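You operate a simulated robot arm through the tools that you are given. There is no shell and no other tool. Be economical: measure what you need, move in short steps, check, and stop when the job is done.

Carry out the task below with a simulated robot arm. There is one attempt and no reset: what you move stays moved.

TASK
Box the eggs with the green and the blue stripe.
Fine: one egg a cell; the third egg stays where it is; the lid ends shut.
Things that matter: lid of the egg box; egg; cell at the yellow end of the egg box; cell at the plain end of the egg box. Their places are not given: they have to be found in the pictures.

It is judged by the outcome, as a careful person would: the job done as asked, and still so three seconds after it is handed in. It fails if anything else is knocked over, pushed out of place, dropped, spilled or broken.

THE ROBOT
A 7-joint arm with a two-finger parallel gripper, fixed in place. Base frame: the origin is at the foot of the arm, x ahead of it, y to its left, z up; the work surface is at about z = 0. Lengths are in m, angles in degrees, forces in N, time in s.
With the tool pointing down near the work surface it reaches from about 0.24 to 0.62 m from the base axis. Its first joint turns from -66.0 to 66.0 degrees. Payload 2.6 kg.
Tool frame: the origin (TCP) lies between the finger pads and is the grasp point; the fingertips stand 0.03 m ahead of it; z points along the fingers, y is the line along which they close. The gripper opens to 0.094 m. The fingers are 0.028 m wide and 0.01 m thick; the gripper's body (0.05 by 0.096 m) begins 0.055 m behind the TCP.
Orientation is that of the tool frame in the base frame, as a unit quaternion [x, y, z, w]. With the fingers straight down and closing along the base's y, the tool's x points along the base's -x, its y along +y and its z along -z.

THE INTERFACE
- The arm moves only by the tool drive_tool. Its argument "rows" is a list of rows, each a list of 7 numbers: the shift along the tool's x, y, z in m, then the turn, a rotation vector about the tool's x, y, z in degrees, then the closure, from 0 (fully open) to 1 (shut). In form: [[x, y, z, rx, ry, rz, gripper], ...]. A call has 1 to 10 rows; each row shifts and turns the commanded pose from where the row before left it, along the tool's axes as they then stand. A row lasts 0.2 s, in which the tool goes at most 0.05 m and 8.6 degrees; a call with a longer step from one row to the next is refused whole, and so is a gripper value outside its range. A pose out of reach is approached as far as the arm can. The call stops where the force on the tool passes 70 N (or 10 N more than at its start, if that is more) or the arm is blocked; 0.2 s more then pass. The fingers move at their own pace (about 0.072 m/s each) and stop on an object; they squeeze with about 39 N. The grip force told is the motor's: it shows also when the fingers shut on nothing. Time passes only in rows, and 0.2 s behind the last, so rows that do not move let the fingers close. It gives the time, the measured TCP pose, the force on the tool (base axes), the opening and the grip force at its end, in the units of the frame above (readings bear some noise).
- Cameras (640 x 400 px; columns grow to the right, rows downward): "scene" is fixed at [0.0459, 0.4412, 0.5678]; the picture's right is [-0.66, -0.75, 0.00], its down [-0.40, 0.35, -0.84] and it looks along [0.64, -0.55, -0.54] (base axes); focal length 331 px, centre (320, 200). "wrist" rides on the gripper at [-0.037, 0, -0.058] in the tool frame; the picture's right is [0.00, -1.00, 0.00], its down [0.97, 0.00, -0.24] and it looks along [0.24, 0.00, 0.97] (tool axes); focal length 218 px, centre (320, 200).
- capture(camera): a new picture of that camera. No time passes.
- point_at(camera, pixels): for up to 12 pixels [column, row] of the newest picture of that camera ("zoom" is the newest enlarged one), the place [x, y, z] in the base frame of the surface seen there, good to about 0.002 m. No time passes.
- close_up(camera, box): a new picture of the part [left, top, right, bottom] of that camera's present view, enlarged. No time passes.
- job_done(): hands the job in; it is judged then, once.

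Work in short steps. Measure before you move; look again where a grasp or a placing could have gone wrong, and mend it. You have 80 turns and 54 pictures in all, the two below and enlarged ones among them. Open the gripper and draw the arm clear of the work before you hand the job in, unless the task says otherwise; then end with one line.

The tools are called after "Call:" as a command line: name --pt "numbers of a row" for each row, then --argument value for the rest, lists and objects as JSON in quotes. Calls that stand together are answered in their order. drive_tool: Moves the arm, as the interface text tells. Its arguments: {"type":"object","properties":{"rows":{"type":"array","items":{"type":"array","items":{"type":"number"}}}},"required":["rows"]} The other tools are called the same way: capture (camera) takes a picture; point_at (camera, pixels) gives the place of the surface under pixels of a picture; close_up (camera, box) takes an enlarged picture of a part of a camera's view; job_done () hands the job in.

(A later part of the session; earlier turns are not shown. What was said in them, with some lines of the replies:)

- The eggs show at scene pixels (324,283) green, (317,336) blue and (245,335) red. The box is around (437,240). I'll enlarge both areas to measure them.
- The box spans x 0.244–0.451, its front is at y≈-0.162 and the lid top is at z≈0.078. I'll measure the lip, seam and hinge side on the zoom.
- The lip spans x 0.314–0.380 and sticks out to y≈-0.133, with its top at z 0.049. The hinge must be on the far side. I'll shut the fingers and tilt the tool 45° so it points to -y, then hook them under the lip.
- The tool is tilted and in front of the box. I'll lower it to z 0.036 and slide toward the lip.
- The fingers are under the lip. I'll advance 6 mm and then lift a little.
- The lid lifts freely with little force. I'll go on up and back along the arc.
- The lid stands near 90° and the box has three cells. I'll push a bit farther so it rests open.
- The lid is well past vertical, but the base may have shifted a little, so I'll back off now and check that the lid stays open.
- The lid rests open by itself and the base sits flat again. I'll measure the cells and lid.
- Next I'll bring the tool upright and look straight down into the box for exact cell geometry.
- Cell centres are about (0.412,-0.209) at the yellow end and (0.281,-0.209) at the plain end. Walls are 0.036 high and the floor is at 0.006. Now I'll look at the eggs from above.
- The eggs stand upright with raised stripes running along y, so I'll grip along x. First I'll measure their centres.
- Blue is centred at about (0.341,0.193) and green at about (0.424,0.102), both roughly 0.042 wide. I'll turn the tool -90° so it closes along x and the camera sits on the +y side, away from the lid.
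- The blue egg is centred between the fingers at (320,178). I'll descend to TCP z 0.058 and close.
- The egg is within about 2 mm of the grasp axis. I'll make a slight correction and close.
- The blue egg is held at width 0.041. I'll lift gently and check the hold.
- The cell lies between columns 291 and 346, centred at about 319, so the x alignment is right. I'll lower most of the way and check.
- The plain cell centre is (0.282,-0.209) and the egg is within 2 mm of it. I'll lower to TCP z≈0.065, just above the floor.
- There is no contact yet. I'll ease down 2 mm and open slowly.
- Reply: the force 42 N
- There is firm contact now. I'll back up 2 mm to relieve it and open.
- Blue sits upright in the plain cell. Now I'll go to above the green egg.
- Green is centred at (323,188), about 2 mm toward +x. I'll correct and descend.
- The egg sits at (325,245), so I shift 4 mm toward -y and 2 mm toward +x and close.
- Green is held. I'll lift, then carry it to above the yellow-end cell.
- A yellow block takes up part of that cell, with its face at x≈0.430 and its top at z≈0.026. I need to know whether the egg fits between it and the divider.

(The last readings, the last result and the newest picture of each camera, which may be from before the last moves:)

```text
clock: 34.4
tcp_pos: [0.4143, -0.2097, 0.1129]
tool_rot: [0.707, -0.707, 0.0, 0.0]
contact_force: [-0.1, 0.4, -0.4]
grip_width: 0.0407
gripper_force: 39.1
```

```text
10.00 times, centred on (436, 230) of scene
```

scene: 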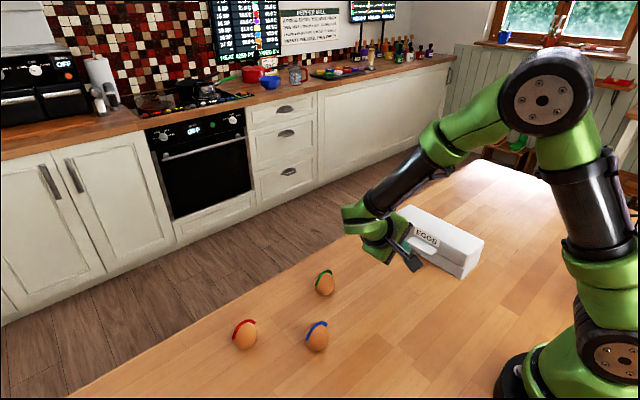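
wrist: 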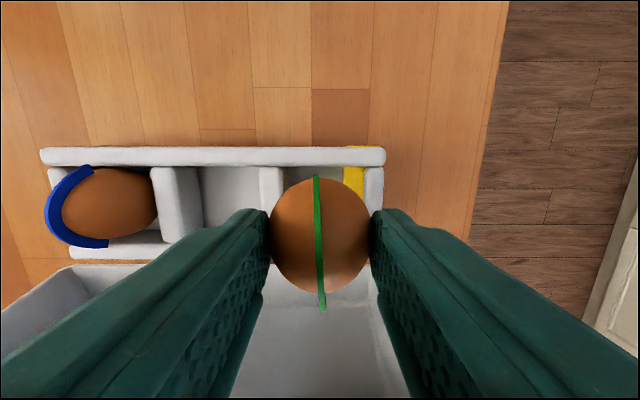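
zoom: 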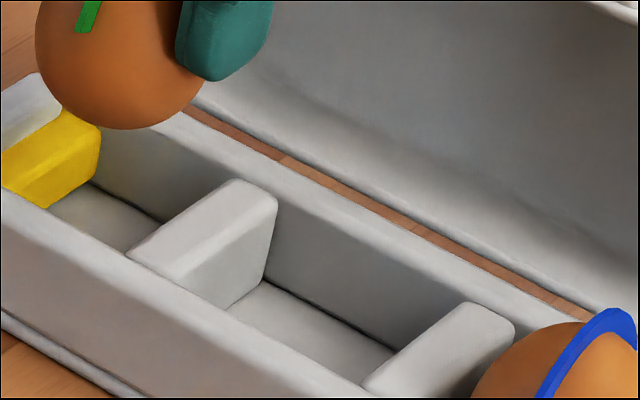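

The gap between divider (0.388) and block (0.430) is about 0.042, so the 0.041 egg just fits, and it is narrower below its equator. I'll shift to x≈0.409 and lower gently, watching the force.

Call:
drive_tool --pt "0 0.005 0 0 0 0 0.8" --pt "0 0 0.015 0 0 0 0.8" --pt "0 0 0.01 0 0 0 0.8" --pt "0 0 0.005 0 0 0 0.8" --pt "0 0 0 0 0 0 0.8"

Call:
capture --camera "wrist"

Call:
close_up --camera "scene" --box '[364, 190, 460, 250]'

```text
clock: 35.6
tcp_pos: [0.4085, -0.2093, 0.0825]
tool_rot: [-0.707, 0.708, 0.001, 0.0]
contact_force: [0.9, 0.2, -0.6]
grip_width: 0.0407
gripper_force: 38.6
```

```text
14 pictures are left
```

wrist: 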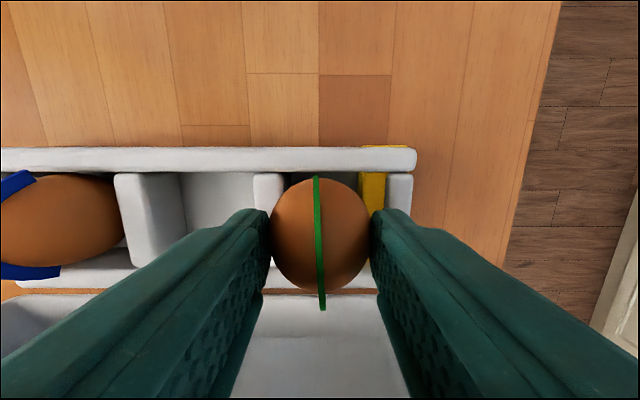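

```text
6.67 times, centred on (412, 220) of scene
```

zoom: 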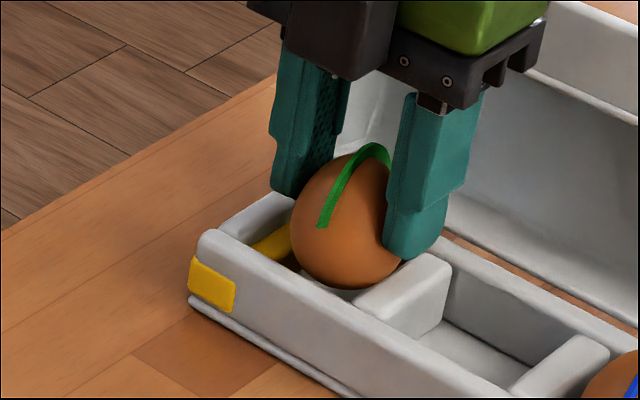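

The egg is centred between the divider edge (283) and the block (360). I'll continue down slowly.

Call:
drive_tool --pt "0 0 0.005 0 0 0 0.8" --pt "0 0 0.004 0 0 0 0.8" --pt "0 0 0.003 0 0 0 0.8" --pt "0 0 0.0025 0 0 0 0.8" --pt "0 0 0 0 0 0 0.8"

Call:
close_up --camera "scene" --box '[364, 190, 460, 250]'

```text
clock: 36.8
tcp_pos: [0.4071, -0.2079, 0.0679]
tool_rot: [0.707, -0.707, 0.0, 0.0]
contact_force: [0.6, -0.3, 0.1]
grip_width: 0.0404
gripper_force: 38.5
```

```text
6.67 times, centred on (412, 220) of scene
```

zoom: 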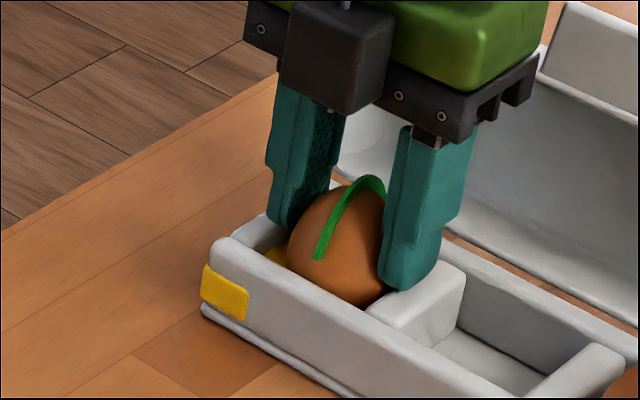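

The box settled about 2 mm sideways as the egg centred itself, and there is no force. I'll go 2 mm lower before releasing.

Call:
drive_tool --pt "0 0 0.001 0 0 0 0.8" --pt "0 0 0.001 0 0 0 0.8"

```text
clock: 37.4
tcp_pos: [0.4094, -0.2083, 0.0664]
tool_rot: [-0.706, 0.708, 0.0, -0.001]
contact_force: [-1.3, 0.2, 2.3]
grip_width: 0.0405
gripper_force: 39.2
```

Contact has just begun, so I'll release and rise straight up.

Call:
drive_tool --pt "0 0 0 0 0 0 0.54" --pt "0 0 0 0 0 0 0.5" --pt "0 0 -0.005 0 0 0 0.46" --pt "0 0 -0.01 0 0 0 0.42" --pt "0 0 -0.03 0 0 0 0.4" --pt "0 0 -0.04 0 0 0 0.4" --pt "0 0 -0.04 0 0 0 0.4"

Call:
close_up --camera "scene" --box '[364, 180, 492, 280]'

Call:
capture --camera "wrist"

```text
clock: 39.0
tcp_pos: [0.4088, -0.2092, 0.1915]
tool_rot: [-0.707, 0.707, 0.0, 0.0]
contact_force: [0.6, 0.0, -0.4]
grip_width: 0.0562
gripper_force: 0.0
```

```text
4.00 times, centred on (428, 230) of scene
```

zoom: 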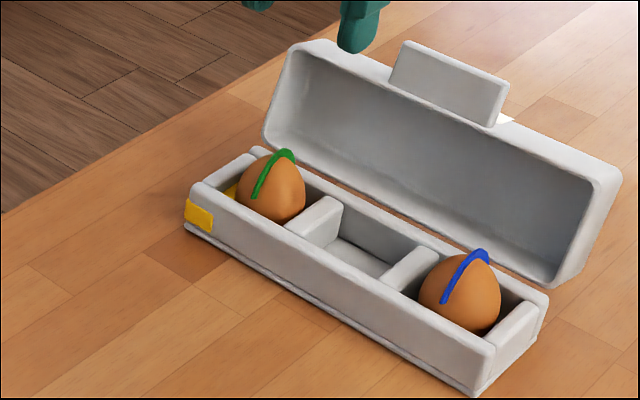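

```text
10 pictures are left
```

wrist: 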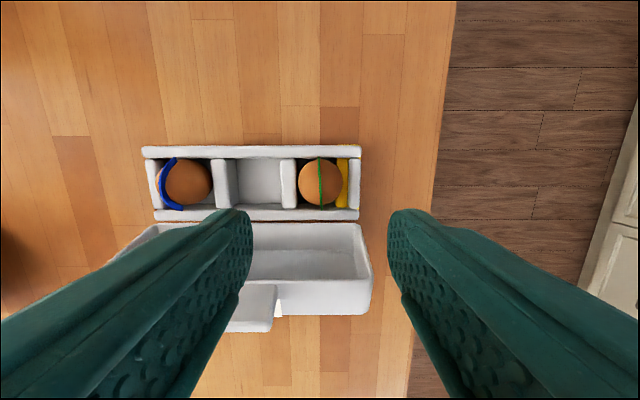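

Both eggs are in the end cells. I'll check their height and the lid's position.

Call:
point_at --camera "zoom" --pixels '[[282, 152], [282, 163], [476, 252], [476, 265], [405, 42], [508, 82], [497, 125], [400, 90], [345, 130], [192, 235], [472, 393], [455, 100]]'

```text
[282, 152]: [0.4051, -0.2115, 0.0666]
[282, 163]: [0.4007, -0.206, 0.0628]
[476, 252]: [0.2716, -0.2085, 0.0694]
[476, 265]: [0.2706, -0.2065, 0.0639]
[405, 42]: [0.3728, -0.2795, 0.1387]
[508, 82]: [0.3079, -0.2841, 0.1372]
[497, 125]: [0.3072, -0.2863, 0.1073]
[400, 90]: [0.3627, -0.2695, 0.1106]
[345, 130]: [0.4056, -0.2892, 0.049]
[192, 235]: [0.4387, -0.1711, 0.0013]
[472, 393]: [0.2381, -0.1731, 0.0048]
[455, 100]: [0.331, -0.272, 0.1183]
```

Both are seated, with stripe tops at or below 0.0695. To shut the lid gently I'll turn the tool back so it closes along y, cage the upright lip from above and guide it down the arc. The lip top is at about (0.340,-0.282,0.138).

Call:
drive_tool --pt "0 0 0 0 0 8.5 0.4" --pt "0 0 0 0 0 8.5 0.4" --pt "0 0 0 0 0 8.5 0.4" --pt "0 0 0 0 0 8.5 0.4" --pt "0 0 0 0 0 8.5 0.4" --pt "0 0 0 0 0 8.5 0.4" --pt "0 0 0 0 0 8.5 0.4" --pt "0 0 0 0 0 8.5 0.4" --pt "0 0 0 0 0 8.5 0.4" --pt "0 0 0 0 0 8.5 0.4"

Call:
drive_tool --pt "0 0 0 0 0 5 0.4" --pt "0.035 -0.0355 0 0 0 0 0.4" --pt "0.034 -0.0355 0 0 0 0 0.4" --pt "0 0 0 0 0 0 0.4"

Call:
capture --camera "wrist"

```text
clock: 41.2
tcp_pos: [0.4075, -0.2091, 0.1902]
tool_rot: [-0.042, 0.999, -0.001, -0.001]
contact_force: [-0.8, 0.4, 0.9]
grip_width: 0.0564
gripper_force: 0.0
```

```text
clock: 42.2
tcp_pos: [0.3386, -0.2823, 0.189]
tool_rot: [0.0, 1.0, 0.001, 0.0]
contact_force: [0.3, 0.0, 0.6]
grip_width: 0.0563
gripper_force: 0.0
```

```text
9 pictures are left
```

wrist: 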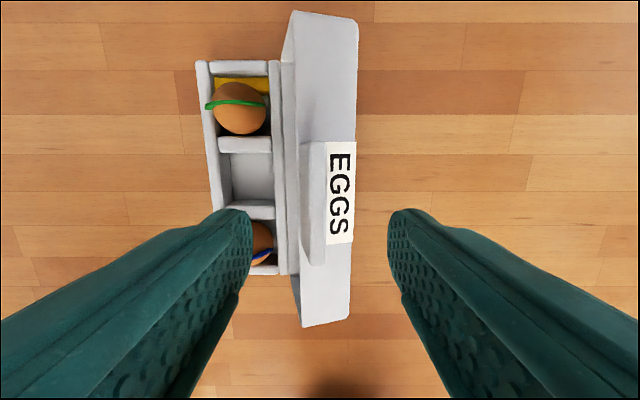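

The lip (cols 302–325) lies between the fingers. I'll descend, narrow the cage to about 0.03, then bring the lip to vertical.

Call:
drive_tool --pt "-0.005 0 0.019 0 0 0 0.4" --pt "0 0 0.018 0 0 0 0.4" --pt "0 0 0 0 0 0 0.6" --pt "0 0 0 0 0 0 0.68"

Call:
close_up --camera "scene" --box '[364, 165, 508, 280]'

```text
clock: 43.2
tcp_pos: [0.3432, -0.2802, 0.1529]
tool_rot: [-0.001, 1.0, 0.0, 0.001]
contact_force: [-0.2, -0.2, -0.3]
grip_width: 0.0298
gripper_force: 0.1
```

```text
3.48 times, centred on (436, 222) of scene
```

zoom: 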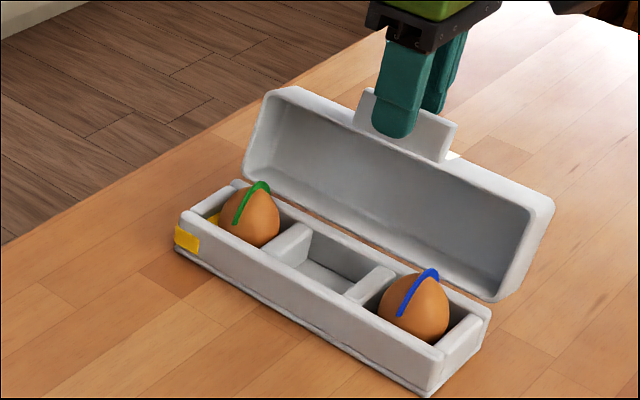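

The cage is around the lip. I'll move to vertical and begin the arc.

Call:
drive_tool --pt "0 0.01 -0.002 0 0 0 0.68" --pt "0 0.01 -0.002 0 0 0 0.68" --pt "0 0.01 -0.001 0 0 0 0.68" --pt "0 0.01426 0.00087 7 0 0 0.68" --pt "0 0.01426 0.00087 7 0 0 0.68" --pt "0 0.01426 0.00087 7 0 0 0.68" --pt "0 0.01426 0.00087 7 0 0 0.68"

Call:
close_up --camera "scene" --box '[364, 165, 508, 280]'

```text
clock: 44.8
tcp_pos: [0.3436, -0.195, 0.1459]
tool_rot: [-0.001, 0.97, -0.243, 0.0]
contact_force: [0.4, 0.9, 0.8]
grip_width: 0.0302
gripper_force: 0.1
```

```text
3.48 times, centred on (436, 222) of scene
```

zoom: 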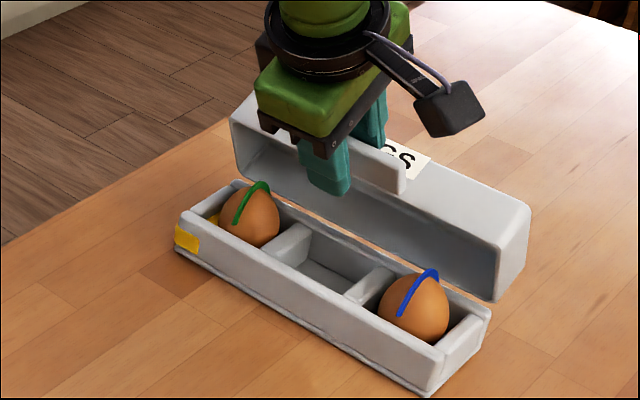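

The lid follows at about 62°. I'll continue the arc to about 27°.

Call:
drive_tool --pt "0 0.01426 0.00087 7 0 0 0.68" --pt "0 0.01426 0.00087 7 0 0 0.68" --pt "0 0.01426 0.00087 7 0 0 0.68" --pt "0 0.01426 0.00087 7 0 0 0.68" --pt "0 0.01426 0.00087 7 0 0 0.68"

Call:
close_up --camera "scene" --box '[364, 165, 508, 280]'

```text
clock: 46.0
tcp_pos: [0.3448, -0.1463, 0.0952]
tool_rot: [0.0, 0.852, -0.523, 0.0]
contact_force: [0.1, -0.4, 0.2]
grip_width: 0.03
gripper_force: 0.1
```

```text
3.48 times, centred on (436, 222) of scene
```

zoom: 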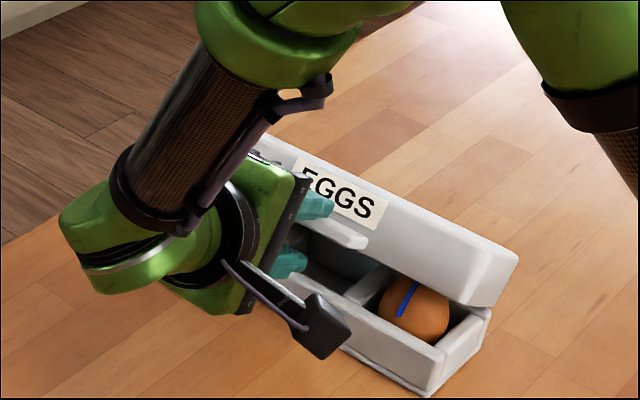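

The lid is at about 25° and rests on the lower finger. I'll lower it 22 mm more, then slide the fingers out along their own axis.

Call:
drive_tool --pt "0 0.0071 0.0021 0 0 0 0.68" --pt "0 0.0071 0.0021 0 0 0 0.68" --pt "0 0.0072 0.0022 0 0 0 0.68" --pt "0 0 -0.01 0 0 0 0.68" --pt "0 0 -0.015 0 0 0 0.68" --pt "0 0 -0.02 0 0 0 0.68" --pt "0 0 -0.04 0 0 0 0.9"

Call:
close_up --camera "scene" --box '[364, 165, 508, 280]'

```text
clock: 47.6
tcp_pos: [0.3459, -0.0661, 0.1118]
tool_rot: [0.0, 0.852, -0.523, -0.001]
contact_force: [0.1, -0.3, 0.3]
grip_width: 0.0093
gripper_force: 0.0
```

```text
3.48 times, centred on (436, 222) of scene
```

zoom: 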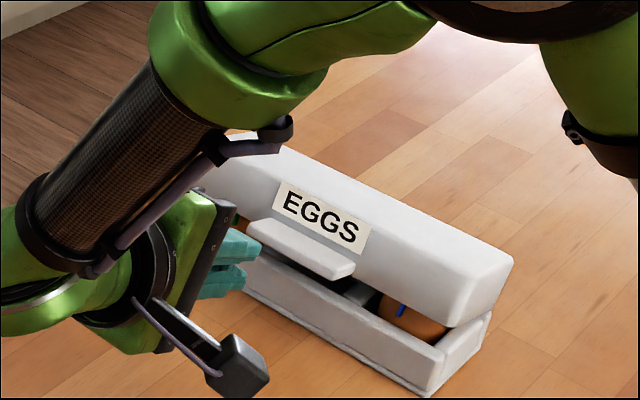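

The lid still stands slightly ajar, held by hinge friction. I'll bring the tool upright, shut the fingers and press the lip down gently.

Call:
drive_tool --pt "0 0 -0.01 -7.9 0 0 1" --pt "0 0 -0.005 -7.9 0 0 1" --pt "0 0 0 -7.9 0 0 1" --pt "0 0 0 -7.9 0 0 1" --pt "0 0 0 -7.9 0 0 1" --pt "0 0 0 -7.9 0 0 1" --pt "0 0 0 -7.9 0 0 1" --pt "0 0 0 -7.9 0 0 1"

Call:
close_up --camera "scene" --box '[364, 165, 508, 280]'

```text
clock: 49.4
tcp_pos: [0.3451, -0.0528, 0.1185]
tool_rot: [0.001, 1.0, 0.002, 0.001]
contact_force: [0.0, 0.9, 0.0]
grip_width: 0.0
gripper_force: 32.9
```

```text
3.48 times, centred on (436, 222) of scene
```

zoom: 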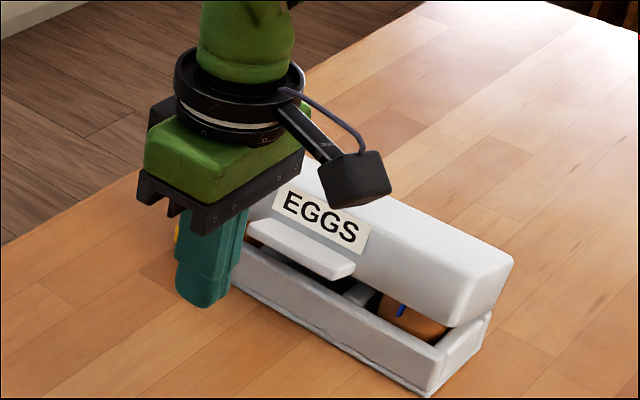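

Call:
point_at --camera "zoom" --pixels '[[345, 265], [300, 250], [355, 255], [320, 165], [510, 255], [450, 315], [400, 205], [435, 340], [402, 310]]'

```text
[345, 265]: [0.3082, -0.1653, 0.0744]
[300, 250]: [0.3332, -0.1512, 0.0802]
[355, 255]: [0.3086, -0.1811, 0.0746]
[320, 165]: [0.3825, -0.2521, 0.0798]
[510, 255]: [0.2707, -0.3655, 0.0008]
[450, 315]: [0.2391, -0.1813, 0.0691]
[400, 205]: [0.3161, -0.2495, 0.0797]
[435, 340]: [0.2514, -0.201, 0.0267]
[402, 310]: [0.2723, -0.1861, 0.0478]
```

The lip top is at z≈0.078 against 0.049 when shut. I'll move above it (y -0.157) and press down in small steps.

Call:
drive_tool --pt "0 0 -0.012 0 0 0 1" --pt "0 -0.035 0 0 0 0 1" --pt "0 -0.035 0 0 0 0 1" --pt "0 -0.034 0 0 0 0 1" --pt "0 0 0.012 0 0 0 1" --pt "0 0 0.006 0 0 0 1" --pt "0 0 0.005 0 0 0 1" --pt "0 0 0.005 0 0 0 1"

Call:
close_up --camera "scene" --box '[364, 165, 508, 280]'

```text
clock: 51.2
tcp_pos: [0.3443, -0.1579, 0.1018]
tool_rot: [0.0, 1.0, 0.002, 0.0]
contact_force: [0.5, 0.7, 0.0]
grip_width: 0.0
gripper_force: 32.7
```

```text
3.48 times, centred on (436, 222) of scene
```

zoom: 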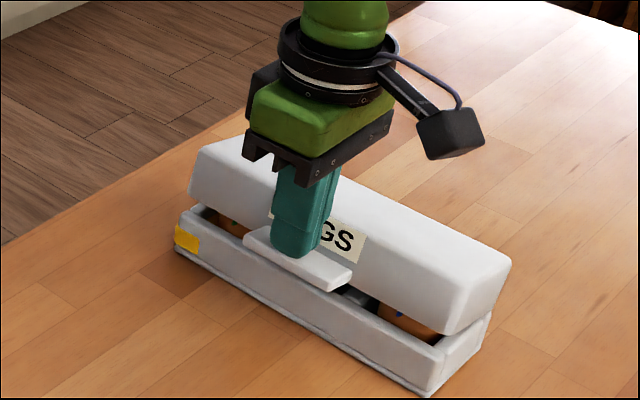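

The lid goes down with almost no force. I'll keep pressing in small steps.

Call:
drive_tool --pt "0 0 0.005 0 0 0 1" --pt "0 0 0.005 0 0 0 1" --pt "0 0 0.004 0 0 0 1" --pt "0 0 0.004 0 0 0 1"

```text
clock: 52.2
tcp_pos: [0.3441, -0.157, 0.0843]
tool_rot: [0.0, 1.0, 0.001, 0.0]
contact_force: [0.2, -0.2, 0.7]
grip_width: 0.0001
gripper_force: 33.3
```

Call:
drive_tool --pt "0 0 0.002 0 0 0 1" --pt "0 0 0.002 0 0 0 1" --pt "0 0 0.001 0 0 0 1"

Call:
close_up --camera "scene" --box '[364, 165, 508, 280]'

```text
clock: 53.0
tcp_pos: [0.3434, -0.1561, 0.0789]
tool_rot: [0.0, 1.0, 0.001, 0.001]
contact_force: [0.5, 0.1, -0.3]
grip_width: 0.0001
gripper_force: 32.8
```

```text
3.48 times, centred on (436, 222) of scene
```

zoom: 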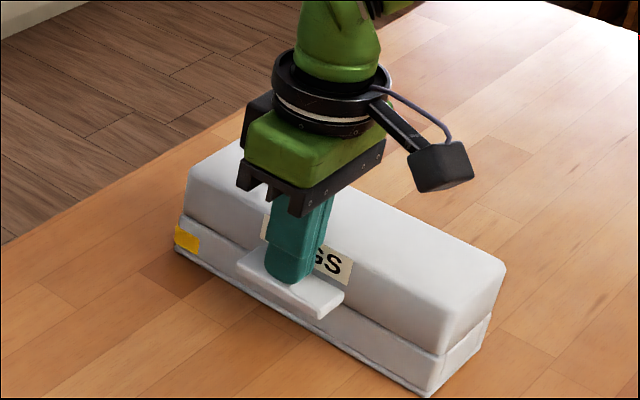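

The lid looks shut. I'll press a touch more to confirm with a contact force, then withdraw up.

Call:
drive_tool --pt "0 0 0.001 0 0 0 1" --pt "0 0 0.001 0 0 0 1"

```text
clock: 53.6
tcp_pos: [0.3442, -0.157, 0.0786]
tool_rot: [0.0, 1.0, 0.001, 0.001]
contact_force: [-7.2, 3.2, 22.7]
grip_width: 0.0
gripper_force: 33.0
```

The lid is firmly shut with 23 N of contact. I'll retreat upward, open the gripper and check.

Call:
drive_tool --pt "0 0 -0.02 0 0 0 1" --pt "0 0 -0.04 0 0 0 1" --pt "0 0.02 -0.04 0 0 0 0.5" --pt "0 0.04 -0.03 0 0 0 0" --pt "0 0.04 -0.03 0 0 0 0" --pt "0 0.04 -0.02 0 0 0 0" --pt "0 0 0 0 0 0 0"

Call:
capture --camera "scene"

Call:
point_at --camera "scene" --pixels '[[430, 248], [245, 336], [440, 225], [480, 240]]'

```text
clock: 55.2
tcp_pos: [0.344, -0.0169, 0.2583]
tool_rot: [0.001, 1.0, 0.001, 0.0]
contact_force: [-0.4, 0.4, -0.3]
grip_width: 0.0939
gripper_force: 0.1
```

```text
1 pictures are left
```

scene: 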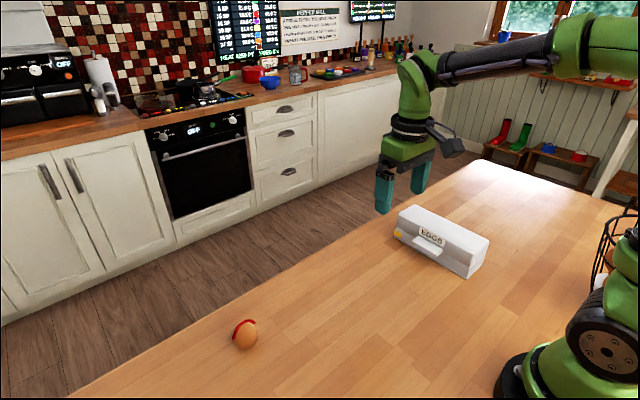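

```text
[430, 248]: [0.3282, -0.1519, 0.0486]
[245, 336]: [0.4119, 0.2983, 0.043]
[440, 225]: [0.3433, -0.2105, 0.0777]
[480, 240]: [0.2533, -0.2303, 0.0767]
```

The lid is shut: lip at 0.0486 and top flat at 0.077. The red egg has not moved and the arm is clear.

Call:
job_done

```text
The job is handed in.
```

The green-striped egg is in the yellow-end cell and the blue-striped egg is in the plain-end cell, with the lid shut and the red egg left where it was. The box itself slid about 1 cm on the table while I was opening and loading it.
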